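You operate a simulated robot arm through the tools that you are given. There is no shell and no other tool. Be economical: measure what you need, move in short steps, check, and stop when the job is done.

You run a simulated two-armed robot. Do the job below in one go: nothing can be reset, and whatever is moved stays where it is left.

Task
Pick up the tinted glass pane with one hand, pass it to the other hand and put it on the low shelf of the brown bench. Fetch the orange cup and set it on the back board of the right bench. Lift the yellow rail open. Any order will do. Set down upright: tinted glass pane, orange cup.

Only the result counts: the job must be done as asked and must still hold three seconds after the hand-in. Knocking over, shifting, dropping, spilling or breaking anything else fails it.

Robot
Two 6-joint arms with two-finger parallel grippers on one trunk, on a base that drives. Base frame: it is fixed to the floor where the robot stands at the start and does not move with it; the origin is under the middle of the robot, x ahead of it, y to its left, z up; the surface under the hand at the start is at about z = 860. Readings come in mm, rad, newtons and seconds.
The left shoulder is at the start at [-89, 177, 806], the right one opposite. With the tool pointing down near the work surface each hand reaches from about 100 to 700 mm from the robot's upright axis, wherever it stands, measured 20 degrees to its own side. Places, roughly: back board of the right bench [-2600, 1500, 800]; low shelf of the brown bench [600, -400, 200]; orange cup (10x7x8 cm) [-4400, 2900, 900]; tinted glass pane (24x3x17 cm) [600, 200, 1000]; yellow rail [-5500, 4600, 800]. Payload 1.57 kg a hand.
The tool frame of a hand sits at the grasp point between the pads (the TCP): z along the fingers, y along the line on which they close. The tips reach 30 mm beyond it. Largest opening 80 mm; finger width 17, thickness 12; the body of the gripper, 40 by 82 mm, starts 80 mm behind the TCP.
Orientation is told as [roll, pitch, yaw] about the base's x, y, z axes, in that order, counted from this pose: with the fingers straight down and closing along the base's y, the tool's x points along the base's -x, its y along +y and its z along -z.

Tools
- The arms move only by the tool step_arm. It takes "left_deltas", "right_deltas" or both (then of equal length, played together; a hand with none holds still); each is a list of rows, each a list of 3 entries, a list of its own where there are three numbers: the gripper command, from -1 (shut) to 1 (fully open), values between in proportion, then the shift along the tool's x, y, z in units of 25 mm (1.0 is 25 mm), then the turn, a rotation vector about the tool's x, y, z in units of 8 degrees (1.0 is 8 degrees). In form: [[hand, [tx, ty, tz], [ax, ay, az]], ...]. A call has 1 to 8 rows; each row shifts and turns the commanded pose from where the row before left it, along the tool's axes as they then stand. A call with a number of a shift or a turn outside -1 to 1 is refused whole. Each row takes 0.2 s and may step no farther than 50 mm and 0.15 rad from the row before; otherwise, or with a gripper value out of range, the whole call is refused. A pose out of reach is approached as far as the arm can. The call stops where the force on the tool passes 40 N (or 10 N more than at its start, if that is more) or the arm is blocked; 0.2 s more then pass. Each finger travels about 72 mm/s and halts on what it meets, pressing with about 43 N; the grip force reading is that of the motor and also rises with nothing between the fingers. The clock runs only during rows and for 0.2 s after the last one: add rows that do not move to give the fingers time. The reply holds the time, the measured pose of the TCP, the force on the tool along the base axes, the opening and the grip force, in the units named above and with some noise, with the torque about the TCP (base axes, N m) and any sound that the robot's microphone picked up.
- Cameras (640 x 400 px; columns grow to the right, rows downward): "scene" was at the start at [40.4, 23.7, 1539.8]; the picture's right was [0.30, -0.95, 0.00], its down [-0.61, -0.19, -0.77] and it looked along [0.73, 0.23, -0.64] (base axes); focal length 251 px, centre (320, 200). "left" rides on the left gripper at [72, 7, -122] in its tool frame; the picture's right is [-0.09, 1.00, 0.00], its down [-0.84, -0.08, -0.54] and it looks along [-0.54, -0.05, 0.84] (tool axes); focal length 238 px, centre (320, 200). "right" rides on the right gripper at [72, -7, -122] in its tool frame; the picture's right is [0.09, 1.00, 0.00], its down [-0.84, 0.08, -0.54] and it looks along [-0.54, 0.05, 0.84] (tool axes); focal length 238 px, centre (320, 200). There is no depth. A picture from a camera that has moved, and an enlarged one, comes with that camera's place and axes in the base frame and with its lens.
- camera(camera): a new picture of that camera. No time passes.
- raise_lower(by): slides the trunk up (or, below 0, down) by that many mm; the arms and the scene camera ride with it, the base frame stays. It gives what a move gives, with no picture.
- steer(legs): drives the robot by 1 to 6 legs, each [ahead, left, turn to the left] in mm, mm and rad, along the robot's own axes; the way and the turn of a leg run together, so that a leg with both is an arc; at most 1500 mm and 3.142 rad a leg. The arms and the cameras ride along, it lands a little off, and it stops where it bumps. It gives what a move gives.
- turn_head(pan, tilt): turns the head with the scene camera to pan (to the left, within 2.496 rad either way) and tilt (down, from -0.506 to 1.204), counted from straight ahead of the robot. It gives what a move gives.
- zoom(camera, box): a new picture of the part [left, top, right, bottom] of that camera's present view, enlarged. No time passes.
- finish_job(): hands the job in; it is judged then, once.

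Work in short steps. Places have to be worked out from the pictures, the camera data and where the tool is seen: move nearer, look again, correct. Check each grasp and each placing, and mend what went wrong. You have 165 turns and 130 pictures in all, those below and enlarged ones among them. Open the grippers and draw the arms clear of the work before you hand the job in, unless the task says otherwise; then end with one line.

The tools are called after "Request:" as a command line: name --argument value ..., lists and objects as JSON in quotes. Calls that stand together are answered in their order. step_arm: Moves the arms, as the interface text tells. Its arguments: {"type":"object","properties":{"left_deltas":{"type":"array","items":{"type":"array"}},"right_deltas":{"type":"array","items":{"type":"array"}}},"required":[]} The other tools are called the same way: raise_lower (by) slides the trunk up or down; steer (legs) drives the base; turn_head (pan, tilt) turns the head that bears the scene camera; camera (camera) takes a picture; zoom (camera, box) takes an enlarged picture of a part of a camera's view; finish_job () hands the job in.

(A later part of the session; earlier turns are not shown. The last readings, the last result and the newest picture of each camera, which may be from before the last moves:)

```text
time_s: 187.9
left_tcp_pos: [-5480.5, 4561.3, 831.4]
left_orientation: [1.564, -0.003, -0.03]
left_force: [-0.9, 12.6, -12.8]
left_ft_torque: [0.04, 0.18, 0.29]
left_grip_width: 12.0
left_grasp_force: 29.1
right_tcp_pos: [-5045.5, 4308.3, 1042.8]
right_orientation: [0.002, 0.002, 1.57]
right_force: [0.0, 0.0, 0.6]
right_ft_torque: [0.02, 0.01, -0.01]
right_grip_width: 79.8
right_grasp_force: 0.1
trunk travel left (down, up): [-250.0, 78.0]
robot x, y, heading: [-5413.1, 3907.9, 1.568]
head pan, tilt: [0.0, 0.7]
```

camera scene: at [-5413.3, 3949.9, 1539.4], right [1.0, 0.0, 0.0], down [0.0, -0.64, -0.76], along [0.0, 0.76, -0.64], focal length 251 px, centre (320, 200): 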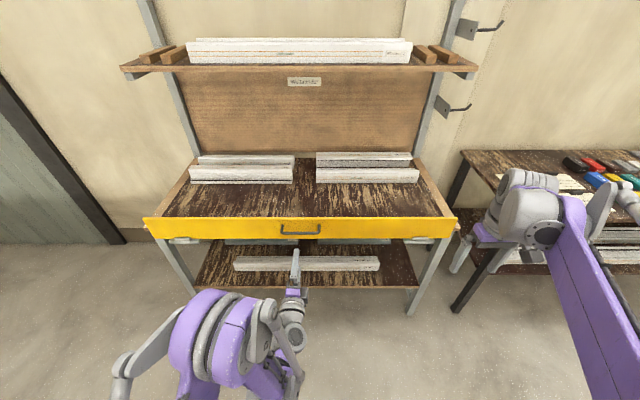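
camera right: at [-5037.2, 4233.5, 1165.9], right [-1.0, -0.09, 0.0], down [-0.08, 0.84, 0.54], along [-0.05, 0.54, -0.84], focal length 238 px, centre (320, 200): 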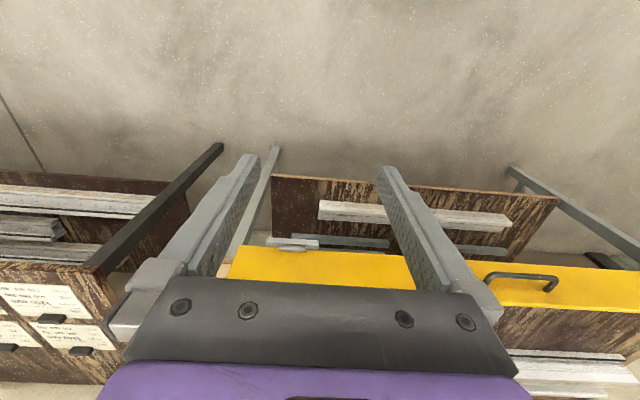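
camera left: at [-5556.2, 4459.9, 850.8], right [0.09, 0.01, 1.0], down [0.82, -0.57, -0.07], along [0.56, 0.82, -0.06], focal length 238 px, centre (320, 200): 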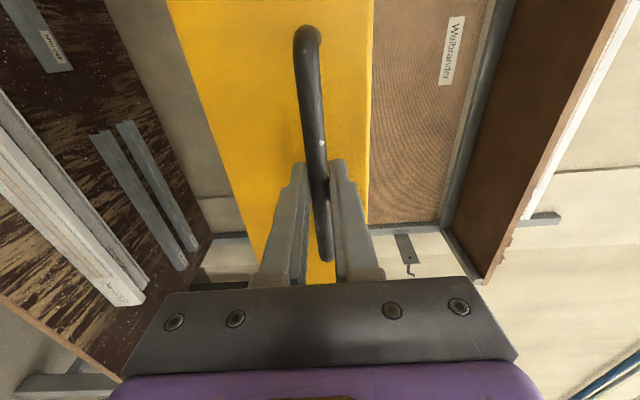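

It's moving freely. Continuing along the arc, slightly tighter because the residual force points radially inward.

Request:
step_arm --left_deltas '[[-1, [0, -0.31, -0.19], [0, 0, 0]], [-1, [0, -0.22, -0.2], [0, 0, 0]], [-1, [0, -0.24, -0.19], [0, 0, 0]], [-1, [0, -0.26, -0.16], [0, 0, 0]], [-1, [0, -0.27, -0.14], [0, 0, 0]]]'

Request:
camera --camera "left"

Request:
zoom --camera "scene" --box '[130, 190, 470, 290]'

```text
time_s: 189.1
left_tcp_pos: [-5481.9, 4538.5, 800.9]
left_orientation: [1.565, -0.002, -0.029]
left_force: [5.7, 9.6, -6.6]
left_ft_torque: [0.05, 0.25, 0.28]
left_grip_width: 11.7
left_grasp_force: 29.1
right_tcp_pos: [-5043.9, 4307.3, 1043.4]
right_orientation: [-0.001, 0.003, 1.569]
right_force: [-0.2, -0.4, -0.4]
right_ft_torque: [0.02, 0.01, 0.0]
right_grip_width: 79.9
right_grasp_force: 0.0
trunk travel left (down, up): [-250.0, 78.0]
robot x, y, heading: [-5410.4, 3906.5, 1.573]
head pan, tilt: [0.0, 0.7]
```

```text
73 pictures are left
camera left: at [-5556.4, 4418.2, 806.9], right [0.09, 0.0, 1.0], down [0.82, -0.57, -0.07], along [0.56, 0.82, -0.06], focal length 238 px, centre (320, 200)
```

left: 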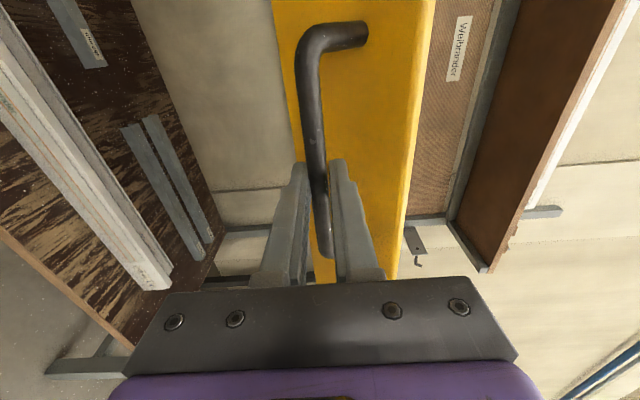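

```text
1.88 times, centred on (300, 240) of scene
camera zoom: at [-5412.9, 3951.3, 1539.3], right [1.0, 0.0, 0.0], down [0.0, -0.65, -0.76], along [0.0, 0.76, -0.65], focal length 472 px, centre (358, 125)
```

zoom: 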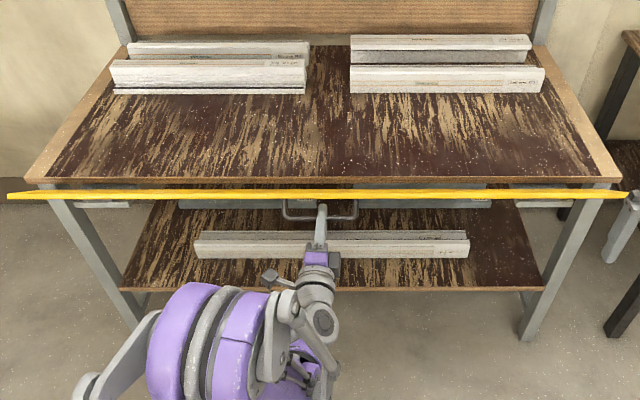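

The rail is folding outward and down, about 45° open now. Continuing the arc.

Request:
step_arm --left_deltas '[[-1, [0, -0.35, -0.11], [0, 0, 0]], [-1, [0, -0.35, -0.1], [0, 0, 0]], [-1, [0, -0.36, -0.06], [0, 0, 0]], [-1, [0, -0.36, -0.03], [0, 0, 0]], [-1, [0, -0.37, 0.01], [0, 0, 0]]]'

Request:
camera --camera "left"

```text
time_s: 190.3
left_tcp_pos: [-5482.8, 4530.4, 754.6]
left_orientation: [1.563, 0.001, -0.027]
left_force: [4.7, 24.6, -0.2]
left_ft_torque: [-0.02, 0.52, -0.09]
left_grip_width: 12.0
left_grasp_force: 28.8
right_tcp_pos: [-5044.3, 4308.3, 1043.2]
right_orientation: [-0.001, 0.001, 1.571]
right_force: [0.1, 0.4, 0.2]
right_ft_torque: [-0.01, -0.01, 0.0]
right_grip_width: 80.0
right_grasp_force: 0.0
trunk travel left (down, up): [-250.0, 78.0]
robot x, y, heading: [-5412.1, 3906.1, 1.573]
head pan, tilt: [0.0, 0.7]
```

```text
71 pictures are left
camera left: at [-5557.0, 4411.2, 761.4], right [0.09, 0.0, 1.0], down [0.82, -0.56, -0.07], along [0.56, 0.83, -0.06], focal length 238 px, centre (320, 200)
```

left: 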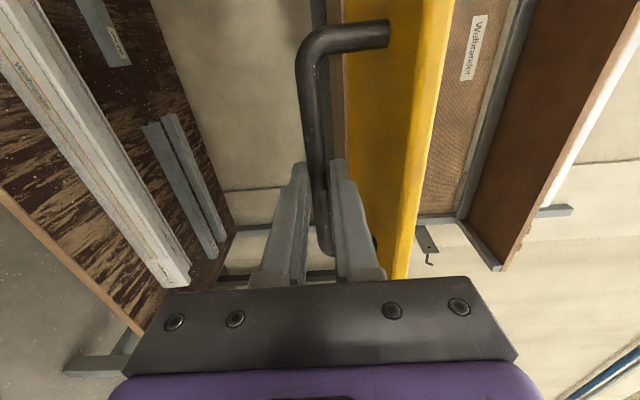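

Request:
step_arm --left_deltas '[[-1, [0, -0.36, 0.12], [0, 0, 0]], [-1, [0, -0.36, 0.1], [0, 0, 0]], [-1, [0, -0.35, 0.12], [0, 0, 0]], [-1, [0, -0.34, 0.16], [0, 0, 0]], [-1, [0, -0.32, 0.18], [0, 0, 0]]]'

Request:
camera --camera "left"

Request:
zoom --camera "scene" --box '[130, 190, 470, 290]'

```text
time_s: 191.1
left_tcp_pos: [-5482.6, 4536.4, 735.8]
left_orientation: [1.572, 0.003, -0.024]
left_force: [1.3, 6.1, 13.1]
left_ft_torque: [0.23, 0.28, -0.33]
left_grip_width: 11.9
left_grasp_force: 29.1
right_tcp_pos: [-5044.5, 4307.0, 1044.5]
right_orientation: [-0.001, 0.0, 1.569]
right_force: [-0.4, -0.3, -0.3]
right_ft_torque: [0.0, 0.0, -0.01]
right_grip_width: 80.0
right_grasp_force: 0.1
trunk travel left (down, up): [-250.0, 78.0]
robot x, y, heading: [-5413.2, 3909.7, 1.572]
head pan, tilt: [0.0, 0.7]
stopped in row 3 (left hand): the force on the tool passed its limit at 49 N (the readings are from after the stop); the commanded pose is now the measured one
```

```text
70 pictures are left
camera left: at [-5556.6, 4416.3, 741.5], right [0.09, 0.0, 1.0], down [0.82, -0.56, -0.08], along [0.56, 0.83, -0.05], focal length 238 px, centre (320, 200)
```

left: 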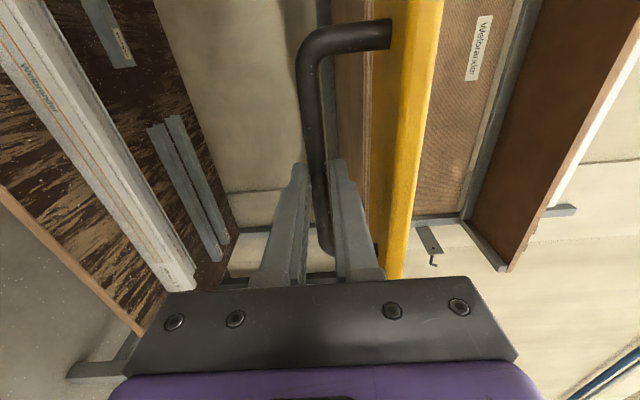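

```text
1.88 times, centred on (300, 240) of scene
camera zoom: at [-5413.6, 3949.7, 1539.4], right [1.0, 0.0, 0.0], down [0.0, -0.64, -0.77], along [0.0, 0.77, -0.64], focal length 472 px, centre (358, 125)
```

zoom: 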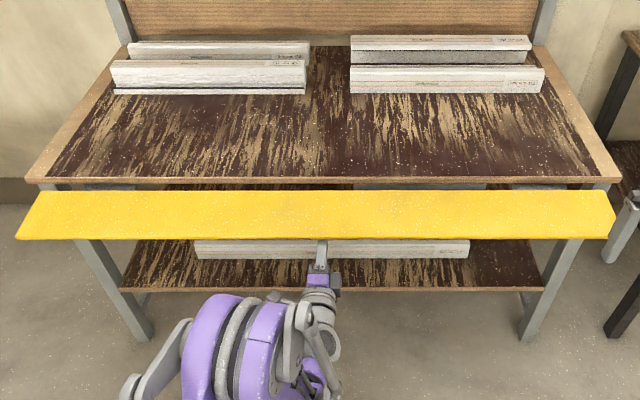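

About 86° open and it met a stop. One more gentle push will confirm it's the end of travel.

Request:
step_arm --left_deltas '[[-1, [0, -0.1, 0.05], [0, 0, 0]], [-1, [0, -0.1, 0.05], [0, 0, 0]]]'

```text
time_s: 191.6
left_tcp_pos: [-5482.0, 4536.8, 736.0]
left_orientation: [1.58, 0.003, -0.019]
left_force: [1.8, -5.0, 20.9]
left_ft_torque: [0.33, 0.21, 0.05]
left_grip_width: 11.8
left_grasp_force: 29.1
right_tcp_pos: [-5043.0, 4305.7, 1045.6]
right_orientation: [0.0, -0.002, 1.568]
right_force: [-0.7, 0.4, -0.2]
right_ft_torque: [-0.01, 0.06, -0.03]
right_grip_width: 80.1
right_grasp_force: 0.1
trunk travel left (down, up): [-250.0, 78.0]
robot x, y, heading: [-5413.1, 3907.2, 1.568]
head pan, tilt: [0.0, 0.7]
stopped in row 2 (left hand): the force on the tool passed its limit at 44 N (the readings are from after the stop); the commanded pose is now the measured one
```

Solid stop, so the rail is fully open. I'll open the fingers only partly (the rail is above them) and withdraw straight back.

Request:
step_arm --left_deltas '[[-1, [0, 0.06, 0], [0, 0, 0]], [-0.3, [0, 0, 0], [0, 0, 0]], [-0.3, [0, 0, 0], [0, 0, 0]]]'

Request:
step_arm --left_deltas '[[-0.3, [0, 0, -0.6], [0, 0, 0]], [-0.3, [0, 0, -0.8], [0, 0, 0]], [-0.3, [0, 0, -0.8], [0, 0, 0]], [-0.3, [0, 0, -0.8], [0, 0, 0]], [-0.3, [0, 0, -0.8], [0, 0, 0]]]'

Request:
zoom --camera "scene" --box '[130, 190, 470, 290]'

```text
time_s: 192.4
left_tcp_pos: [-5483.7, 4538.1, 733.7]
left_orientation: [1.574, 0.003, -0.022]
left_force: [-0.8, -0.8, 0.2]
left_ft_torque: [-0.02, 0.05, 0.02]
left_grip_width: 28.2
left_grasp_force: 0.0
right_tcp_pos: [-5045.6, 4305.9, 1044.3]
right_orientation: [0.001, 0.001, 1.568]
right_force: [-0.3, -0.3, 0.4]
right_ft_torque: [-0.02, -0.01, -0.03]
right_grip_width: 80.1
right_grasp_force: 0.0
trunk travel left (down, up): [-250.0, 78.0]
robot x, y, heading: [-5416.9, 3906.2, 1.566]
head pan, tilt: [0.0, 0.7]
```

```text
time_s: 193.6
left_tcp_pos: [-5478.4, 4498.9, 743.6]
left_orientation: [1.573, 0.002, -0.019]
left_force: [0.1, -0.1, -0.1]
left_ft_torque: [-0.04, 0.0, 0.02]
left_grip_width: 28.0
left_grasp_force: 0.1
left hand out of reach, approached as far as the arm can: row 3, 4, 5
right_tcp_pos: [-5045.4, 4306.9, 1043.4]
right_orientation: [0.0, 0.001, 1.569]
right_force: [0.0, 0.1, 0.6]
right_ft_torque: [0.01, 0.0, 0.01]
right_grip_width: 80.1
right_grasp_force: 0.0
trunk travel left (down, up): [-250.0, 78.0]
robot x, y, heading: [-5411.8, 3908.2, 1.57]
head pan, tilt: [0.0, 0.7]
```

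```text
1.88 times, centred on (300, 240) of scene
camera zoom: at [-5413.6, 3949.9, 1539.4], right [1.0, 0.0, 0.0], down [0.0, -0.64, -0.76], along [0.0, 0.76, -0.64], focal length 472 px, centre (358, 125)
```

zoom: 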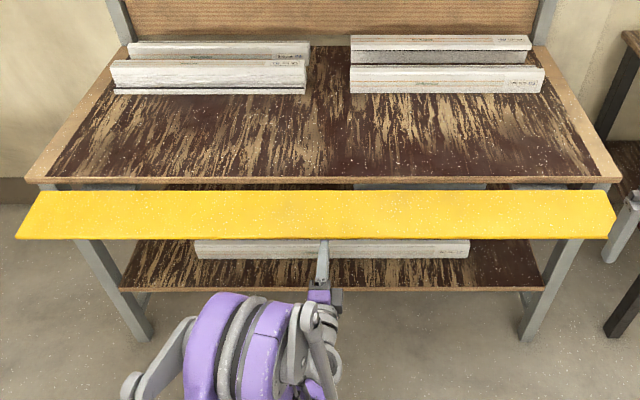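

The rail stays open. I'll back the base straight away to clear the hand, then check.

Request:
steer --legs '[[-250, 0, 0]]'

Request:
camera --camera "scene"

```text
time_s: 195.4
left_tcp_pos: [-5477.7, 4252.2, 743.2]
left_orientation: [1.573, 0.004, -0.024]
left_force: [-0.6, -1.0, -0.1]
left_ft_torque: [-0.02, 0.0, -0.05]
left_grip_width: 28.0
left_grasp_force: 0.0
right_tcp_pos: [-5044.5, 4056.3, 1043.1]
right_orientation: [0.0, -0.002, 1.566]
right_force: [0.3, 0.0, 0.1]
right_ft_torque: [0.02, 0.0, 0.01]
right_grip_width: 79.9
right_grasp_force: 0.1
trunk travel left (down, up): [-250.0, 78.0]
robot x, y, heading: [-5413.7, 3654.0, 1.567]
head pan, tilt: [0.0, 0.7]
```

```text
67 pictures are left
camera scene: at [-5414.2, 3701.6, 1539.4], right [1.0, 0.0, 0.0], down [0.0, -0.64, -0.77], along [0.0, 0.77, -0.64], focal length 251 px, centre (320, 200)
```

scene: 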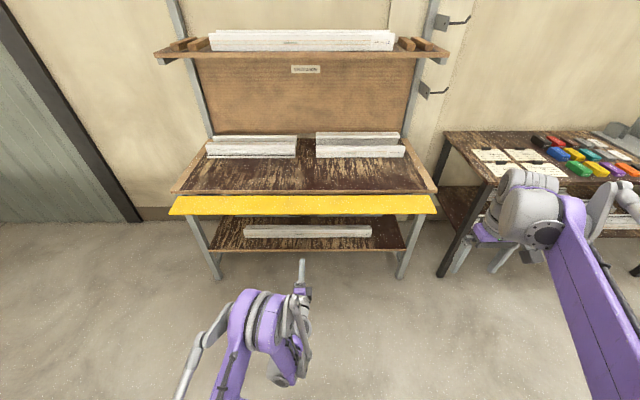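

The rail is open and holding. Next I'll bring the left hand back up and return it to pointing down for the drive back.

Request:
step_arm --left_deltas '[[1, [0, 1, 0], [0, 0, -1]], [1, [0.9, 0, 0], [0, 0, -1]], [1, [1, 0, 0], [0, 0, -1]], [1, [1, 0, 0], [0, 0, -1]], [1, [1, 0, 0], [0, 0, -1]], [1, [1, 0, 0], [0, 0, -1]], [1, [1, 0, 0], [0, 0, -1]], [1, [1, 0, 0], [0, 0, -1]]]'

```text
time_s: 197.2
left_tcp_pos: [-5616.4, 4276.6, 686.2]
left_orientation: [1.579, -1.115, -0.029]
left_force: [0.1, 0.6, -0.6]
left_ft_torque: [-0.02, 0.02, -0.03]
left_grip_width: 79.9
left_grasp_force: 0.1
left hand out of reach, approached as far as the arm can: row 4, 5, 6, 7
right_tcp_pos: [-5044.9, 4057.1, 1044.2]
right_orientation: [0.0, 0.0, 1.566]
right_force: [0.7, 0.6, 0.0]
right_ft_torque: [-0.01, 0.04, 0.01]
right_grip_width: 80.0
right_grasp_force: 0.2
trunk travel left (down, up): [-250.0, 78.0]
robot x, y, heading: [-5413.0, 3660.5, 1.569]
head pan, tilt: [0.0, 0.7]
```

Request:
step_arm --left_deltas '[[1, [0, 0, 0], [0, 0, -1]], [1, [0, 0, 0], [0, 0, -1]], [1, [0, 0, 0], [0, 0, -1]], [1, [0, 0, 0], [0, 0, -0.26]], [1, [-1, 0, 0], [0, 0, 0]], [1, [-1, 0, 0], [0, 0, 0]], [1, [-1, 0, 0], [0, 0, 0]], [1, [-1, 0, 0], [0, 0, 0]]]'

Request:
step_arm --left_deltas '[[1, [-1, 0, 0], [0, 0, 0]], [1, [-1, 0, 0], [0, 0, 0]], [1, [-1, 0, 0], [0, 0, 0]], [1, [-1, 0, 0], [0, 0, 0]], [1, [-1, 0, 0], [0, 0, 0]], [1, [-1, 0, 0], [0, 0, 0]], [1, [-1, 0, 0], [0, 0, 0]], [1, [-1, 0, 0], [0, 0, 0]]]'

Request:
step_arm --left_deltas '[[1, [0, 0, 0], [0, 1, 0]], [1, [0, 0, 0], [0, 1, 0]], [1, [0, 0, 0], [0, 1, 0]], [1, [0, 0, 0], [0, 1, 0]], [1, [0, 0, 0], [0, 1, 0]], [1, [0, 0, 0], [0, 1, 0]], [1, [0, 0, 0], [0, 1, 0]], [1, [0, 0, 0], [0, 1, 0]]]'

Request:
step_arm --left_deltas '[[1, [0, 0, 0], [0, 1, 0]], [1, [0, 0, 0], [0, 1, 0]], [1, [0, 0, 0], [0, 1, 0]], [1, [0, 0, 0], [0, 0.2, 0]], [1, [1, 0, -1], [0, 0, 0]], [1, [1, 0, -1], [0, 0, 0]], [1, [0, 0, -1], [0, 0, 0]], [1, [0, 0, -1], [0, 0, 0]]]' --right_deltas '[[1, [0, 1, -1], [0, 0, 0]], [1, [0, 1, -1], [0, 0, 0]], [1, [0, 1, -1], [0, 0, 0]], [1, [0, 1, -1], [0, 0, 0]], [1, [1, 1, 0], [0, 0, 0]], [1, [1, 0, 0], [0, 0, 0]], [1, [1, 0, 0], [0, 0, 0]], [1, [0, 0, 0], [0, 0, 0]]]'

```text
time_s: 199.1
left_tcp_pos: [-5616.4, 4273.3, 785.7]
left_orientation: [3.039, -1.568, -1.491]
left_force: [1.0, 0.5, 0.5]
left_ft_torque: [0.04, 0.01, 0.0]
left_grip_width: 80.2
left_grasp_force: 0.1
right_tcp_pos: [-5044.9, 4057.2, 1044.9]
right_orientation: [0.0, 0.0, 1.566]
right_force: [-0.4, -1.2, -0.6]
right_ft_torque: [0.0, 0.02, -0.02]
right_grip_width: 80.1
right_grasp_force: 0.0
trunk travel left (down, up): [-250.0, 78.0]
robot x, y, heading: [-5414.7, 3665.7, 1.57]
head pan, tilt: [0.0, 0.7]
```

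```text
time_s: 200.8
left_tcp_pos: [-5618.1, 4274.7, 986.1]
left_orientation: [3.048, -1.566, -1.501]
left_force: [0.9, -0.4, -0.5]
left_ft_torque: [0.03, -0.05, 0.0]
left_grip_width: 79.8
left_grasp_force: 0.0
right_tcp_pos: [-5044.2, 4056.2, 1044.8]
right_orientation: [0.0, 0.0, 1.567]
right_force: [-0.9, -0.7, 0.3]
right_ft_torque: [0.01, 0.0, 0.02]
right_grip_width: 80.1
right_grasp_force: 0.0
trunk travel left (down, up): [-250.0, 78.0]
robot x, y, heading: [-5413.8, 3661.0, 1.566]
head pan, tilt: [0.0, 0.7]
```

```text
time_s: 202.7
left_tcp_pos: [-5654.2, 4271.1, 987.3]
left_orientation: [-0.047, -0.658, 1.514]
left_force: [-0.9, 0.7, -0.1]
left_ft_torque: [0.01, -0.02, 0.04]
left_grip_width: 80.1
left_grasp_force: 0.1
left hand out of reach, approached as far as the arm can: row 2, 3, 6, 7, 8
right_tcp_pos: [-5044.8, 4058.2, 1043.9]
right_orientation: [0.001, -0.002, 1.569]
right_force: [0.8, 0.4, 0.6]
right_ft_torque: [0.01, 0.01, 0.01]
right_grip_width: 80.0
right_grasp_force: 0.0
trunk travel left (down, up): [-250.0, 78.0]
robot x, y, heading: [-5413.7, 3659.8, 1.562]
head pan, tilt: [0.0, 0.7]
```

```text
time_s: 204.4
left_tcp_pos: [-5732.9, 4182.9, 1073.5]
left_orientation: [-0.13, -0.257, 1.494]
left_force: [0.3, -0.3, 0.3]
left_ft_torque: [0.01, -0.03, -0.02]
left_grip_width: 79.9
left_grasp_force: 0.1
left hand out of reach, approached as far as the arm can: row 1, 2, 3
right_tcp_pos: [-5169.5, 3983.3, 1143.6]
right_orientation: [0.0, 0.0, 1.568]
right_force: [-0.5, -0.9, 0.1]
right_ft_torque: [-0.01, 0.0, -0.03]
right_grip_width: 80.2
right_grasp_force: 0.2
trunk travel left (down, up): [-250.0, 78.0]
robot x, y, heading: [-5410.9, 3659.5, 1.564]
head pan, tilt: [0.0, 0.7]
```

Request:
step_arm --left_deltas '[[1, [0, 0, 0], [0, 0.92, 0]], [1, [0, 0, 0], [0, 0.92, 0]], [1, [0, 0, 0], [-0.93, 0, 0]], [1, [0, 0, 0], [0, 0, -0.54]], [1, [1, 0, -0.8], [0, 0, 0]], [1, [1, 0, -0.8], [0, 0, 0]], [1, [1, 0, -0.8], [0, 0, 0]], [1, [1, 0, -0.8], [0, 0, 0]]]'

Request:
step_arm --left_deltas '[[1, [1, 0, 0], [0, 0, 0]], [1, [1, 0, 0], [0, 0, 0]], [1, [0, 0, 0], [0, 0, 0]]]'

```text
time_s: 206.2
left_tcp_pos: [-5767.1, 4074.8, 1149.4]
left_orientation: [-0.224, -0.037, 1.547]
left_force: [1.0, -0.7, -0.7]
left_ft_torque: [0.02, 0.0, -0.02]
left_grip_width: 79.9
left_grasp_force: 0.1
left hand out of reach, approached as far as the arm can: row 1, 2, 3
right_tcp_pos: [-5169.9, 3982.1, 1143.4]
right_orientation: [0.001, 0.0, 1.567]
right_force: [0.0, -0.6, -0.2]
right_ft_torque: [-0.01, 0.0, 0.02]
right_grip_width: 80.1
right_grasp_force: 0.1
trunk travel left (down, up): [-250.0, 78.0]
robot x, y, heading: [-5411.3, 3658.4, 1.567]
head pan, tilt: [0.0, 0.7]
```

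```text
time_s: 207.1
left_tcp_pos: [-5768.4, 4025.3, 1146.0]
left_orientation: [-0.224, -0.038, 1.544]
left_force: [-0.3, -0.1, -0.4]
left_ft_torque: [-0.01, 0.0, 0.02]
left_grip_width: 79.9
left_grasp_force: 0.0
right_tcp_pos: [-5171.0, 3983.7, 1144.0]
right_orientation: [-0.001, 0.001, 1.566]
right_force: [0.0, -0.1, 0.2]
right_ft_torque: [-0.01, 0.03, -0.01]
right_grip_width: 80.0
right_grasp_force: 0.1
trunk travel left (down, up): [-250.0, 78.0]
robot x, y, heading: [-5413.1, 3660.9, 1.563]
head pan, tilt: [0.0, 0.7]
```

Request:
step_arm --left_deltas '[[1, [0, 0, 0], [-0.8, 0, 0]], [1, [0, 0, 0], [-0.8, 0, 0]], [1, [0, 0, 0], [0, 0.27, 0]]]'

Request:
turn_head --pan -1.2 --tilt 0.4

Request:
camera --camera "scene"

```text
time_s: 207.8
left_tcp_pos: [-5773.3, 4022.6, 1146.8]
left_orientation: [-0.194, -0.057, 1.548]
left_force: [-0.4, -0.3, 1.2]
left_ft_torque: [0.02, 0.03, 0.01]
left_grip_width: 80.0
left_grasp_force: 0.0
left hand out of reach, approached as far as the arm can: row 1, 2
right_tcp_pos: [-5170.9, 3982.6, 1144.5]
right_orientation: [-0.002, 0.001, 1.569]
right_force: [1.0, -0.6, -0.7]
right_ft_torque: [-0.01, -0.01, 0.01]
right_grip_width: 80.0
right_grasp_force: 0.0
trunk travel left (down, up): [-250.0, 78.0]
robot x, y, heading: [-5412.5, 3656.6, 1.567]
head pan, tilt: [0.0, 0.7]
```

```text
time_s: 209.2
left_tcp_pos: [-5773.3, 4022.7, 1146.1]
left_orientation: [-0.195, -0.059, 1.549]
left_force: [-0.6, 0.4, -0.9]
left_ft_torque: [-0.02, 0.0, -0.03]
left_grip_width: 79.9
left_grasp_force: 0.1
right_tcp_pos: [-5169.8, 3983.0, 1143.7]
right_orientation: [0.001, 0.001, 1.565]
right_force: [0.3, -0.5, 0.2]
right_ft_torque: [0.01, 0.01, -0.01]
right_grip_width: 79.9
right_grasp_force: 0.0
trunk travel left (down, up): [-250.0, 78.0]
robot x, y, heading: [-5413.5, 3659.7, 1.565]
head pan, tilt: [-1.201, 0.4]
```

```text
66 pictures are left
camera scene: at [-5328.1, 3650.4, 1566.2], right [0.36, -0.93, 0.0], down [-0.36, -0.14, -0.92], along [0.86, 0.33, -0.39], focal length 251 px, centre (320, 200)
```

scene: 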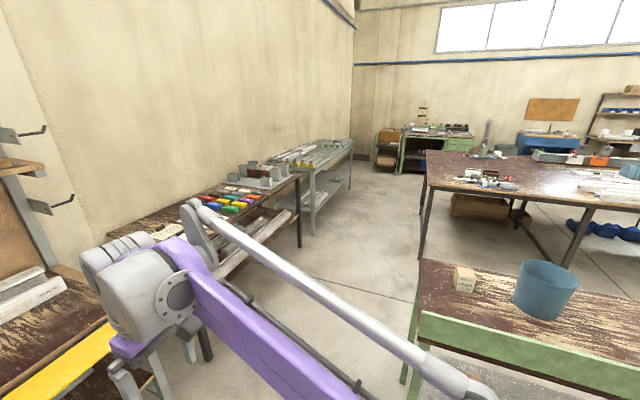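

The left wrist still has a slight tilt; I'll fix that later. I'm driving back toward the brown bench via the corridor, in stages.

Request:
steer --legs '[[0, 0, -1.565], [0, 390, 0], [1500, 0, 0]]'

```text
time_s: 224.0
left_tcp_pos: [-3586.5, 4471.5, 1147.8]
left_orientation: [-0.193, -0.057, 0.008]
left_force: [0.1, 0.5, 0.6]
left_ft_torque: [0.0, 0.01, -0.04]
left_grip_width: 80.0
left_grasp_force: 0.0
right_tcp_pos: [-3606.8, 3868.5, 1143.4]
right_orientation: [0.001, 0.0, 0.028]
right_force: [1.1, -0.2, 0.0]
right_ft_torque: [-0.01, 0.01, -0.04]
right_grip_width: 79.9
right_grasp_force: 0.1
trunk travel left (down, up): [-250.0, 78.0]
robot x, y, heading: [-3942.1, 4100.9, 0.03]
head pan, tilt: [-1.201, 0.4]
```

Request:
steer --legs '[[0, 0, -0.06], [1500, 0, 0], [1550, 0, 0]]'

```text
refused: 1550 is not a number from -1500 to 1500
```

Request:
steer --legs '[[0, 0, -0.06], [1500, 0, 0], [1500, 0, 0], [60, 0, 0]]'

```text
time_s: 239.6
left_tcp_pos: [-494.3, 4396.3, 1146.4]
left_orientation: [-0.193, -0.057, -0.03]
left_force: [0.2, 0.1, 0.5]
left_ft_torque: [0.0, 0.02, 0.0]
left_grip_width: 80.1
left_grasp_force: 0.1
right_tcp_pos: [-538.1, 3792.7, 1143.9]
right_orientation: [0.001, 0.001, -0.01]
right_force: [-0.4, 0.2, -0.1]
right_ft_torque: [0.03, 0.01, 0.02]
right_grip_width: 80.2
right_grasp_force: 0.0
trunk travel left (down, up): [-250.0, 78.0]
robot x, y, heading: [-864.9, 4041.4, -0.01]
head pan, tilt: [-1.201, 0.4]
```

Request:
steer --legs '[[0, -1400, 0], [0, -1400, 0], [0, -1450, 0]]'

Request:
turn_head --pan 0.0 --tilt 0.75

Request:
camera --camera "scene"

```text
time_s: 276.8
left_tcp_pos: [-601.2, 97.3, 1146.9]
left_orientation: [-0.193, -0.057, -0.07]
left_force: [-0.2, -0.5, 0.8]
left_ft_torque: [-0.01, 0.01, -0.01]
left_grip_width: 79.8
left_grasp_force: 0.0
right_tcp_pos: [-670.2, -503.9, 1144.4]
right_orientation: [-0.001, 0.0, -0.053]
right_force: [0.8, 0.3, 0.0]
right_ft_torque: [-0.01, -0.03, 0.0]
right_grip_width: 80.0
right_grasp_force: 0.2
trunk travel left (down, up): [-250.0, 78.0]
robot x, y, heading: [-982.5, -250.5, -0.054]
head pan, tilt: [-1.201, 0.4]
```

```text
time_s: 278.2
left_tcp_pos: [-600.7, 97.0, 1146.6]
left_orientation: [-0.195, -0.057, -0.072]
left_force: [0.0, 0.3, 0.4]
left_ft_torque: [0.01, 0.03, -0.01]
left_grip_width: 80.1
left_grasp_force: 0.0
right_tcp_pos: [-670.3, -504.2, 1144.8]
right_orientation: [-0.001, -0.001, -0.052]
right_force: [-0.5, -0.1, 0.6]
right_ft_torque: [0.01, -0.01, 0.01]
right_grip_width: 79.6
right_grasp_force: 0.0
trunk travel left (down, up): [-250.0, 78.0]
robot x, y, heading: [-978.1, -244.6, -0.05]
head pan, tilt: [0.0, 0.75]
```

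```text
65 pictures are left
camera scene: at [-939.2, -248.2, 1535.2], right [-0.05, -1.0, 0.0], down [-0.68, 0.04, -0.73], along [0.73, -0.04, -0.68], focal length 251 px, centre (320, 200)
```

scene: 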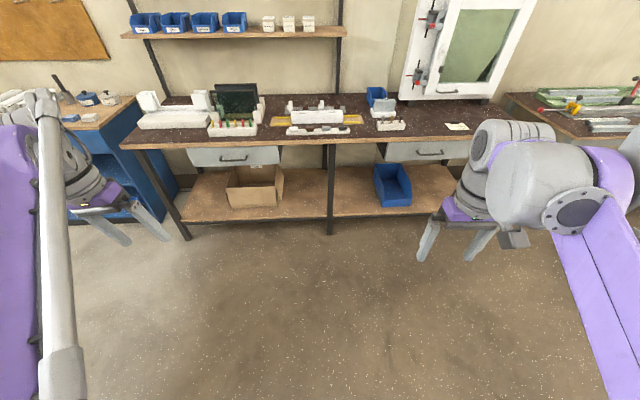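

The low shelf is clear between its mid leg (y≈-394) and the blue bin (y≈-770), so I'll put the pane at about (400, -580). The given places all match roundings to 100 mm, so the pane at x≈590 (the rear, dark one) is the target. Driving to the bench.

Request:
steer --legs '[[0, 0, 0.05], [500, 120, 0], [480, 125, 0]]'

Request:
camera --camera "scene"

```text
time_s: 284.2
left_tcp_pos: [363.8, 356.7, 1147.3]
left_orientation: [-0.193, -0.057, -0.026]
left_force: [0.2, -0.4, 0.3]
left_ft_torque: [0.02, 0.04, -0.01]
left_grip_width: 80.0
left_grasp_force: 0.0
right_tcp_pos: [323.2, -247.7, 1144.5]
right_orientation: [0.0, 0.0, -0.007]
right_force: [0.5, 0.3, -0.1]
right_ft_torque: [-0.03, 0.0, 0.04]
right_grip_width: 80.0
right_grasp_force: 0.0
trunk travel left (down, up): [-250.0, 78.0]
robot x, y, heading: [1.7, 0.9, -0.002]
head pan, tilt: [0.0, 0.75]
```

```text
64 pictures are left
camera scene: at [42.3, -3.4, 1535.1], right [-0.01, -1.0, 0.0], down [-0.68, 0.0, -0.73], along [0.73, 0.0, -0.68], focal length 251 px, centre (320, 200)
```

scene: 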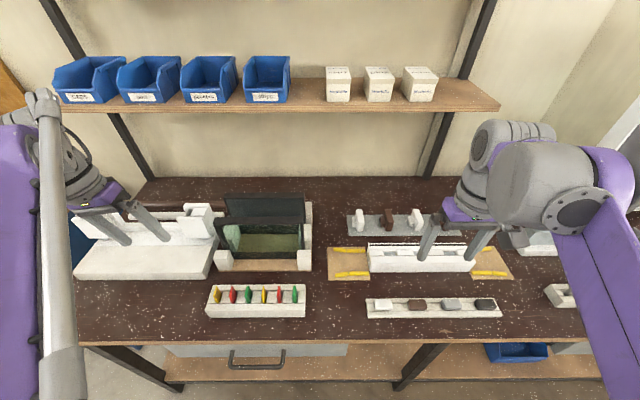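

Pane job: turning the left hand to yaw -90° (closing along x) for a from-above pick.

Request:
step_arm --left_deltas '[[1, [-0.6, 0, 0], [0, 0, 1]], [1, [0, 0, 0], [0, 0, 1]], [1, [0, 0, 0], [0, 0, 1]], [1, [0, 0, 0], [0, 0, 1]], [1, [0, 0, 0], [0, 0, 1]], [1, [0, 0, 0], [0, 0, 1]], [1, [0, 0, 0], [0, 0, 1]], [1, [0, 0, 0], [0, 0, 1]]]'

Request:
step_arm --left_deltas '[[1, [0, 0, 0], [0, 0, 1]], [1, [0, 0, 0], [0, 0, 1]], [1, [0, 0, 0], [0, 0, 1]], [1, [0, 0, 0], [0, 0, 0]]]'

```text
time_s: 286.0
left_tcp_pos: [378.2, 356.1, 1148.2]
left_orientation: [-0.031, -0.201, -1.148]
left_force: [0.1, -0.4, -0.1]
left_ft_torque: [-0.01, 0.0, 0.02]
left_grip_width: 80.1
left_grasp_force: 0.0
right_tcp_pos: [324.1, -246.6, 1143.0]
right_orientation: [0.0, -0.001, -0.008]
right_force: [-0.1, -0.1, -1.0]
right_ft_torque: [0.01, -0.03, 0.0]
right_grip_width: 79.9
right_grasp_force: 0.1
trunk travel left (down, up): [-250.0, 78.0]
robot x, y, heading: [-1.8, -0.1, -0.004]
head pan, tilt: [0.0, 0.75]
```

```text
time_s: 287.0
left_tcp_pos: [378.7, 357.5, 1148.2]
left_orientation: [0.054, -0.197, -1.573]
left_force: [-0.4, 0.4, 0.3]
left_ft_torque: [0.0, 0.02, -0.02]
left_grip_width: 79.8
left_grasp_force: 0.1
right_tcp_pos: [322.6, -244.6, 1143.3]
right_orientation: [-0.001, -0.001, -0.008]
right_force: [0.0, 0.4, -0.6]
right_ft_torque: [0.01, 0.04, 0.02]
right_grip_width: 80.0
right_grasp_force: 0.0
trunk travel left (down, up): [-250.0, 78.0]
robot x, y, heading: [4.8, -0.7, -0.009]
head pan, tilt: [0.0, 0.75]
```

Request:
step_arm --left_deltas '[[1, [-0.4, 0.8, -0.5], [0.2, 0.2, 0]], [1, [-0.6, 0.8, -0.5], [0.2, 0.2, 0]], [1, [-0.6, 0.8, -0.5], [0, 0.2, 0]], [1, [-0.6, 0.8, -0.5], [0, 0.2, 0]], [1, [-0.6, 0.8, 0], [0, 0.2, 0]], [1, [-0.6, 0.8, 0], [0, 0.2, 0]], [1, [-0.6, 0.8, 0], [0, 0.2, 0]], [1, [-0.6, 0.8, 0], [0, 0, 0]]]'

Request:
camera --camera "left"

```text
time_s: 288.8
left_tcp_pos: [499.8, 283.3, 1205.6]
left_orientation: [0.099, -0.205, -1.573]
left_force: [0.2, 0.0, -0.5]
left_ft_torque: [0.05, 0.0, -0.01]
left_grip_width: 80.1
left_grasp_force: 0.0
left hand out of reach, approached as far as the arm can: row 2, 4, 5, 6, 7, 8
right_tcp_pos: [323.7, -247.0, 1144.3]
right_orientation: [-0.001, -0.001, -0.008]
right_force: [-0.3, 0.0, -0.1]
right_ft_torque: [0.04, 0.02, 0.02]
right_grip_width: 80.1
right_grasp_force: 0.0
trunk travel left (down, up): [-250.0, 78.0]
robot x, y, heading: [-0.2, -3.4, -0.008]
head pan, tilt: [0.0, 0.75]
```

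```text
63 pictures are left
camera left: at [495.5, 378.9, 1310.3], right [0.99, -0.07, 0.11], down [-0.13, -0.71, 0.69], along [0.03, -0.7, -0.71], focal length 238 px, centre (320, 200)
```

left: 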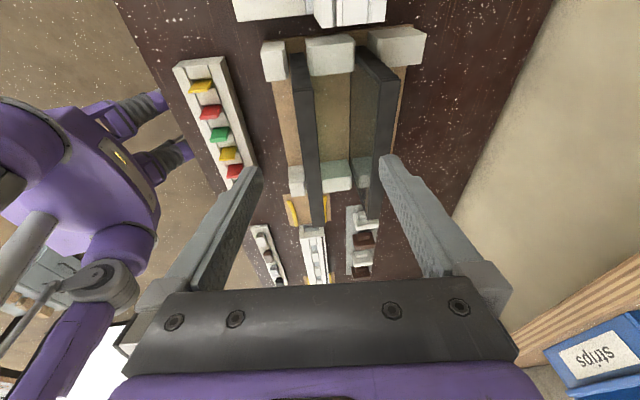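

The left wrist is limited to a slight tilt in the pane's own plane, which is harmless for gripping the top bar. I'll zoom in to pin down the rear bar's position.

Request:
zoom --camera "scene" --box '[200, 180, 330, 280]'

Request:
zoom --camera "left" --box '[240, 20, 440, 240]'

```text
4.00 times, centred on (265, 230) of scene
camera zoom: at [41.7, -3.9, 1535.2], right [-0.01, -1.0, 0.0], down [-0.68, 0.0, -0.73], along [0.73, 0.0, -0.68], focal length 1003 px, centre (540, 80)
```

zoom: 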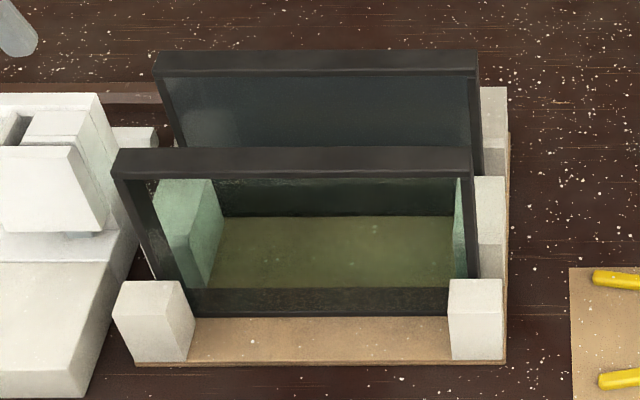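

```text
1.82 times, centred on (340, 130) of left
camera zoom: at [495.5, 378.9, 1310.3], right [0.99, -0.07, 0.11], down [-0.13, -0.71, 0.69], along [0.03, -0.7, -0.71], focal length 433 px, centre (284, 327)
```

zoom: 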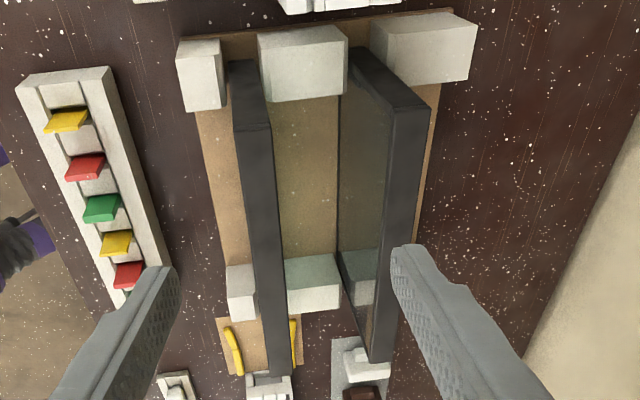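

Rear pane: bar at x≈596, y 42–283, top z≈1040. I'll correct the roll, move over x=596 and check the orientation before going down.

Request:
step_arm --left_deltas '[[1, [0, 0, 0], [0.7, -0.3, 0]], [1, [-0.2, 0.95, 0], [0, 0, 0]], [1, [-0.2, 0.95, 0], [0, 0, 0]], [1, [-0.2, 0.95, 0], [0, 0, 0]], [1, [-0.2, 0.95, 0], [0, 0, 0]], [1, [0, 0, 0.8], [0, 0, 0]]]'

```text
time_s: 290.2
left_tcp_pos: [509.8, 266.7, 1155.7]
left_orientation: [-0.004, -0.247, -1.571]
left_force: [-0.4, 0.1, 0.2]
left_ft_torque: [0.01, 0.01, -0.01]
left_grip_width: 80.0
left_grasp_force: 0.2
left hand out of reach, approached as far as the arm can: row 1, 2, 3, 4, 5
right_tcp_pos: [323.7, -245.3, 1143.6]
right_orientation: [0.0, 0.002, -0.007]
right_force: [1.0, -0.4, 0.1]
right_ft_torque: [0.0, -0.01, 0.0]
right_grip_width: 80.3
right_grasp_force: 0.2
trunk travel left (down, up): [-250.0, 78.0]
robot x, y, heading: [3.7, -2.2, -0.006]
head pan, tilt: [0.0, 0.75]
```

Out of reach up high from here. I'll raise the trunk and edge 90 mm closer, with base clearance to the bench legs still ample.

Request:
raise_lower --by 75

Request:
steer --legs '[[90, 0, 0.006]]'

Request:
camera --camera "left"

```text
time_s: 291.3
left_tcp_pos: [532.4, 267.8, 1286.3]
left_orientation: [0.087, -0.246, -1.593]
left_force: [0.0, -1.3, -0.3]
left_ft_torque: [0.01, 0.0, 0.02]
left_grip_width: 80.1
left_grasp_force: 0.0
right_tcp_pos: [322.8, -245.9, 1218.3]
right_orientation: [0.001, 0.001, -0.008]
right_force: [-0.6, 0.4, -0.1]
right_ft_torque: [0.0, 0.0, -0.01]
right_grip_width: 80.2
right_grasp_force: 0.1
trunk travel left (down, up): [-325.0, 3.0]
robot x, y, heading: [-2.2, -2.0, -0.005]
head pan, tilt: [0.0, 0.75]
```

```text
time_s: 292.4
left_tcp_pos: [618.9, 271.7, 1285.7]
left_orientation: [0.087, -0.245, -1.586]
left_force: [0.1, -0.4, -0.2]
left_ft_torque: [0.0, -0.02, 0.01]
left_grip_width: 79.8
left_grasp_force: 0.1
right_tcp_pos: [411.4, -243.7, 1219.2]
right_orientation: [0.0, 0.0, 0.001]
right_force: [-0.6, 0.2, 0.8]
right_ft_torque: [-0.01, 0.01, 0.01]
right_grip_width: 80.0
right_grasp_force: 0.0
trunk travel left (down, up): [-325.0, 3.0]
robot x, y, heading: [85.3, 1.8, 0.001]
head pan, tilt: [0.0, 0.75]
```

```text
60 pictures are left
camera left: at [617.0, 370.6, 1385.3], right [0.99, -0.08, 0.11], down [-0.14, -0.68, 0.72], along [0.01, -0.73, -0.69], focal length 238 px, centre (320, 200)
```

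left: 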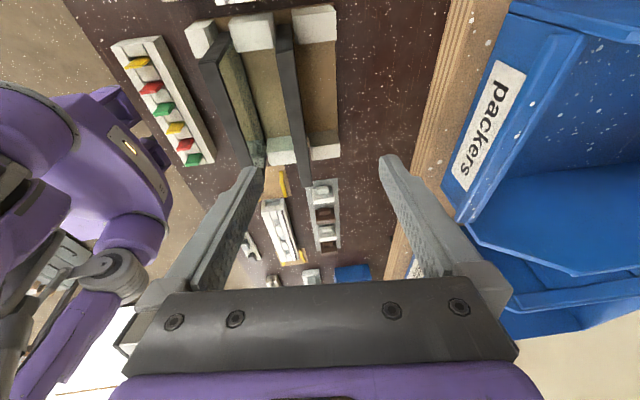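

The shelf with the blue bins is close to the hand up here. I'll straighten the roll, centre on x=596 and lower toward the bar.

Request:
step_arm --left_deltas '[[1, [0, -0.9, 0], [0.6, 0, 0]], [1, [0, 0, 0.9], [0, 0, -0.1]], [1, [0, 0, 0.9], [0, 0, 0]], [1, [0, 0, 0.9], [0, 0, 0]], [1, [0, 0, 0.9], [0, 0, 0]], [1, [-0.2, 0, 0.9], [0, 0, 0]], [1, [0, 0, 0.9], [0, 0, 0]]]'

Request:
camera --camera "left"

```text
time_s: 294.0
left_tcp_pos: [649.8, 249.4, 1178.1]
left_orientation: [0.01, -0.271, -1.573]
left_force: [-28.6, 2.5, 16.1]
left_ft_torque: [0.23, -2.87, 0.7]
left_grip_width: 54.3
left_grasp_force: 0.0
left hand out of reach, approached as far as the arm can: row 1, 2, 3, 4, 5, 6, 7
right_tcp_pos: [406.4, -243.5, 1219.8]
right_orientation: [0.0, -0.005, -0.002]
right_force: [0.2, -0.9, 0.4]
right_ft_torque: [-0.01, -0.01, 0.01]
right_grip_width: 79.8
right_grasp_force: 0.1
trunk travel left (down, up): [-325.0, 3.0]
robot x, y, heading: [87.2, -1.7, -0.004]
head pan, tilt: [0.0, 0.75]
```

```text
59 pictures are left
camera left: at [655.0, 351.6, 1275.8], right [1.0, -0.09, 0.03], down [-0.08, -0.66, 0.75], along [-0.04, -0.74, -0.67], focal length 238 px, centre (320, 200)
```

left: 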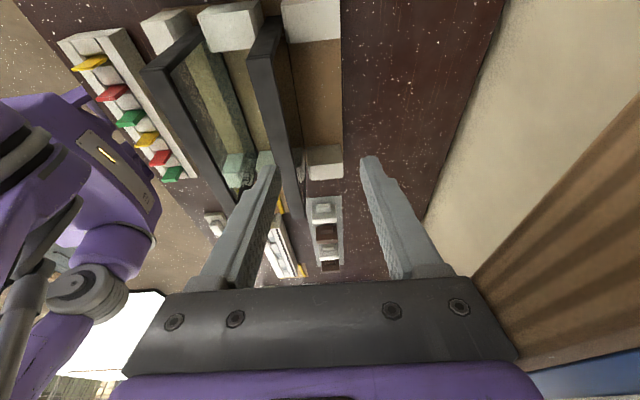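

The wrist limit pushed the hand outward against the wall shelf. I'm backing straight off at once.

Request:
steer --legs '[[-100, 0, 0]]'

Request:
camera --camera "scene"

```text
time_s: 295.1
left_tcp_pos: [559.6, 248.5, 1175.0]
left_orientation: [0.007, -0.27, -1.574]
left_force: [0.5, -0.5, -0.3]
left_ft_torque: [-0.01, -0.02, 0.01]
left_grip_width: 80.0
left_grasp_force: 0.0
right_tcp_pos: [313.1, -245.7, 1218.9]
right_orientation: [0.0, 0.0, -0.003]
right_force: [0.3, 0.4, 0.3]
right_ft_torque: [-0.01, 0.01, 0.01]
right_grip_width: 79.9
right_grasp_force: 0.0
trunk travel left (down, up): [-325.0, 3.0]
robot x, y, heading: [-8.0, -3.4, -0.001]
head pan, tilt: [0.0, 0.75]
```

```text
58 pictures are left
camera scene: at [29.4, -3.5, 1615.4], right [0.0, -1.0, 0.0], down [-0.68, 0.0, -0.73], along [0.73, 0.0, -0.68], focal length 251 px, centre (320, 200)
```

scene: 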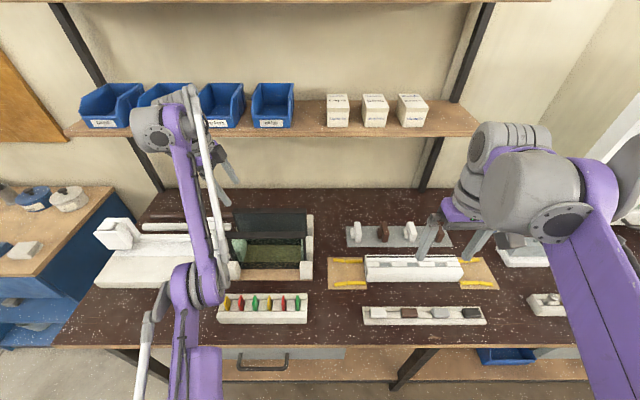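

Clear again, and the bins look undisturbed. I need to know where the left command really stands, so here's a null move followed by a small one.

Request:
step_arm --left_deltas '[[1, [0, 0, 0], [0, 0, 0]], [1, [0, -0.4, 0], [0, 0, 0]], [1, [0, 0, 0], [0, 0, 0]]]'

```text
time_s: 295.9
left_tcp_pos: [557.1, 248.4, 1174.1]
left_orientation: [0.007, -0.269, -1.575]
left_force: [0.1, 0.2, -0.6]
left_ft_torque: [0.01, 0.0, 0.01]
left_grip_width: 80.1
left_grasp_force: 0.2
left hand out of reach, approached as far as the arm can: row 2
right_tcp_pos: [313.7, -244.5, 1218.0]
right_orientation: [-0.001, 0.0, -0.002]
right_force: [0.7, 0.5, -0.4]
right_ft_torque: [0.0, -0.02, -0.02]
right_grip_width: 80.1
right_grasp_force: 0.1
trunk travel left (down, up): [-325.0, 3.0]
robot x, y, heading: [-9.3, -0.1, -0.0]
head pan, tilt: [0.0, 0.75]
```

It's a joint limit, not distance. I'll test whether leaning the tool further inward frees it.

Request:
step_arm --left_deltas '[[1, [0, 0, 0], [0, -1, 0]], [1, [0, 0, 0], [0, -1, 0]], [1, [0, 0, 0], [0, -1, 0]], [1, [0, -0.4, 0], [0, 0, 0]], [1, [0, -0.4, 0], [0, 0, 0]], [1, [0, -0.4, 0], [0, 0, 0]]]'

```text
time_s: 297.3
left_tcp_pos: [537.8, 252.9, 1174.9]
left_orientation: [0.005, -0.691, -1.579]
left_force: [-0.1, 0.3, 0.1]
left_ft_torque: [0.01, 0.0, 0.02]
left_grip_width: 79.9
left_grasp_force: 0.0
left hand out of reach, approached as far as the arm can: row 6
right_tcp_pos: [313.3, -244.4, 1218.7]
right_orientation: [0.0, 0.0, -0.003]
right_force: [0.6, 0.2, -0.4]
right_ft_torque: [0.01, 0.04, 0.01]
right_grip_width: 80.0
right_grasp_force: 0.0
trunk travel left (down, up): [-325.0, 3.0]
robot x, y, heading: [-11.5, -1.8, 0.0]
head pan, tilt: [0.0, 0.75]
```

Leaning inward frees it, and that lean lies in the pane's plane, so it's fine for gripping. I'll keep this lean and drive 58 mm forward to put the hand over the rear bar.

Request:
steer --legs '[[58, 0, 0]]'

Request:
camera --camera "left"

```text
time_s: 298.3
left_tcp_pos: [595.6, 252.9, 1174.5]
left_orientation: [0.005, -0.689, -1.577]
left_force: [-0.2, -0.2, -1.4]
left_ft_torque: [-0.03, 0.02, 0.02]
left_grip_width: 79.8
left_grasp_force: 0.1
right_tcp_pos: [369.8, -244.1, 1219.3]
right_orientation: [-0.001, 0.0, -0.002]
right_force: [-0.7, -0.6, 0.2]
right_ft_torque: [0.02, -0.01, 0.03]
right_grip_width: 79.8
right_grasp_force: 0.1
trunk travel left (down, up): [-325.0, 3.0]
robot x, y, heading: [47.0, -1.2, -0.006]
head pan, tilt: [0.0, 0.75]
```

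```text
57 pictures are left
camera left: at [601.8, 385.9, 1221.8], right [1.0, -0.07, 0.06], down [-0.08, -0.3, 0.95], along [-0.05, -0.95, -0.3], focal length 238 px, centre (320, 200)
```

left: 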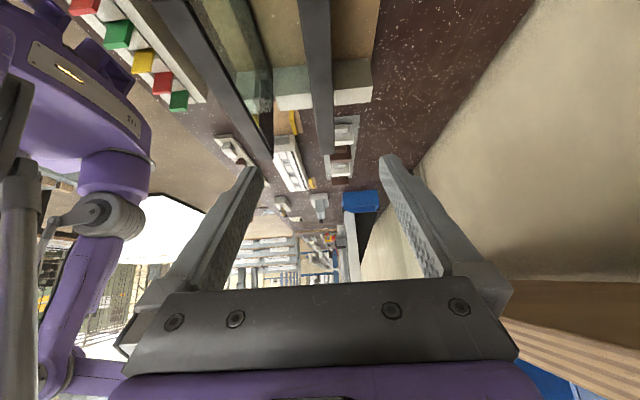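

The bar is at x≈598, lined up with the fingers. I'm descending along the vertical in two stages.

Request:
step_arm --left_deltas '[[1, [0.47, 0.03, 0.87], [0, 0, 0]], [1, [0.47, 0.03, 0.87], [0, 0, 0]], [1, [0.47, 0, 0.87], [0, 0, 0]], [1, [0.47, 0, 0.87], [0, 0, 0]]]'

```text
time_s: 299.3
left_tcp_pos: [629.2, 240.5, 1134.4]
left_orientation: [0.004, -0.689, -1.579]
left_force: [0.6, 0.0, 0.2]
left_ft_torque: [0.03, -0.01, 0.0]
left_grip_width: 80.0
left_grasp_force: 0.1
left hand out of reach, approached as far as the arm can: row 1, 2, 3, 4
right_tcp_pos: [372.4, -244.7, 1218.4]
right_orientation: [0.0, 0.0, -0.002]
right_force: [-0.3, -0.6, 0.3]
right_ft_torque: [0.0, 0.02, 0.02]
right_grip_width: 79.8
right_grasp_force: 0.0
trunk travel left (down, up): [-325.0, 3.0]
robot x, y, heading: [48.7, -2.6, -0.008]
head pan, tilt: [0.0, 0.75]
```

Going lower with the arm hits the limit again, so I'll undo that and lower with the trunk instead.

Request:
step_arm --left_deltas '[[1, [-0.47, 0, -0.87], [0, 0, 0]], [1, [-0.47, 0, -0.87], [0, 0, 0]], [1, [0, -0.6, 0], [0, 0, 0]], [1, [0, -0.6, 0], [0, 0, 0]]]'

```text
time_s: 300.3
left_tcp_pos: [597.3, 252.4, 1182.4]
left_orientation: [0.005, -0.688, -1.579]
left_force: [0.9, 0.7, -0.2]
left_ft_torque: [-0.04, -0.02, 0.02]
left_grip_width: 80.1
left_grasp_force: 0.1
right_tcp_pos: [371.1, -245.4, 1219.1]
right_orientation: [-0.002, -0.002, -0.003]
right_force: [0.0, -0.2, 0.0]
right_ft_torque: [-0.02, 0.0, -0.02]
right_grip_width: 80.0
right_grasp_force: 0.1
trunk travel left (down, up): [-325.0, 3.0]
robot x, y, heading: [49.7, -2.4, -0.006]
head pan, tilt: [0.0, 0.75]
```

Request:
step_arm --left_deltas '[[1, [-0.4, 0, 0.32], [0, 0, 0]], [1, [-0.4, 0, 0.32], [0, 0, 0]], [1, [0, 0, 0], [0, 0, 0]]]'

Request:
raise_lower --by -90

Request:
camera --camera "left"

```text
time_s: 301.1
left_tcp_pos: [603.4, 227.8, 1185.0]
left_orientation: [0.006, -0.691, -1.579]
left_force: [-0.5, 0.4, -0.3]
left_ft_torque: [-0.02, 0.02, -0.01]
left_grip_width: 79.8
left_grasp_force: 0.0
left hand out of reach, approached as far as the arm can: row 2
right_tcp_pos: [371.5, -245.5, 1219.1]
right_orientation: [-0.001, 0.002, -0.002]
right_force: [-0.1, -0.2, -0.1]
right_ft_torque: [-0.01, -0.01, -0.05]
right_grip_width: 79.7
right_grasp_force: 0.1
trunk travel left (down, up): [-325.0, 3.0]
robot x, y, heading: [47.7, 1.6, -0.008]
head pan, tilt: [0.0, 0.75]
```

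```text
time_s: 302.4
left_tcp_pos: [604.4, 228.1, 1094.5]
left_orientation: [0.003, -0.691, -1.577]
left_force: [-1.0, -0.5, 1.2]
left_ft_torque: [-0.01, 0.0, 0.0]
left_grip_width: 80.0
left_grasp_force: 0.1
right_tcp_pos: [371.7, -245.4, 1128.9]
right_orientation: [0.0, 0.0, -0.003]
right_force: [0.8, -0.3, -0.4]
right_ft_torque: [0.01, 0.03, -0.02]
right_grip_width: 80.1
right_grasp_force: 0.1
trunk travel left (down, up): [-235.0, 93.0]
robot x, y, heading: [47.9, -2.5, -0.001]
head pan, tilt: [0.0, 0.75]
```

```text
56 pictures are left
camera left: at [611.6, 361.9, 1142.7], right [1.0, -0.07, 0.06], down [-0.08, -0.3, 0.95], along [-0.05, -0.95, -0.3], focal length 238 px, centre (320, 200)
```

left: 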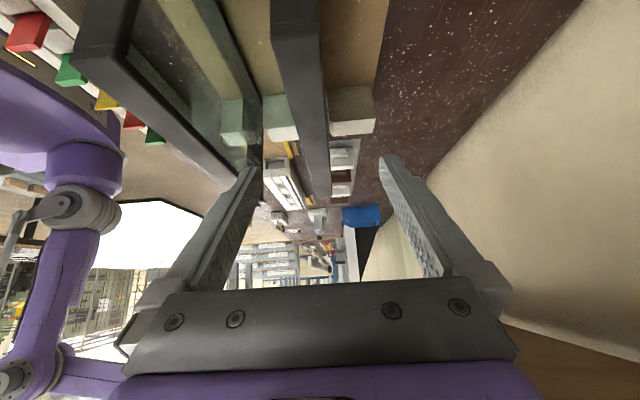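

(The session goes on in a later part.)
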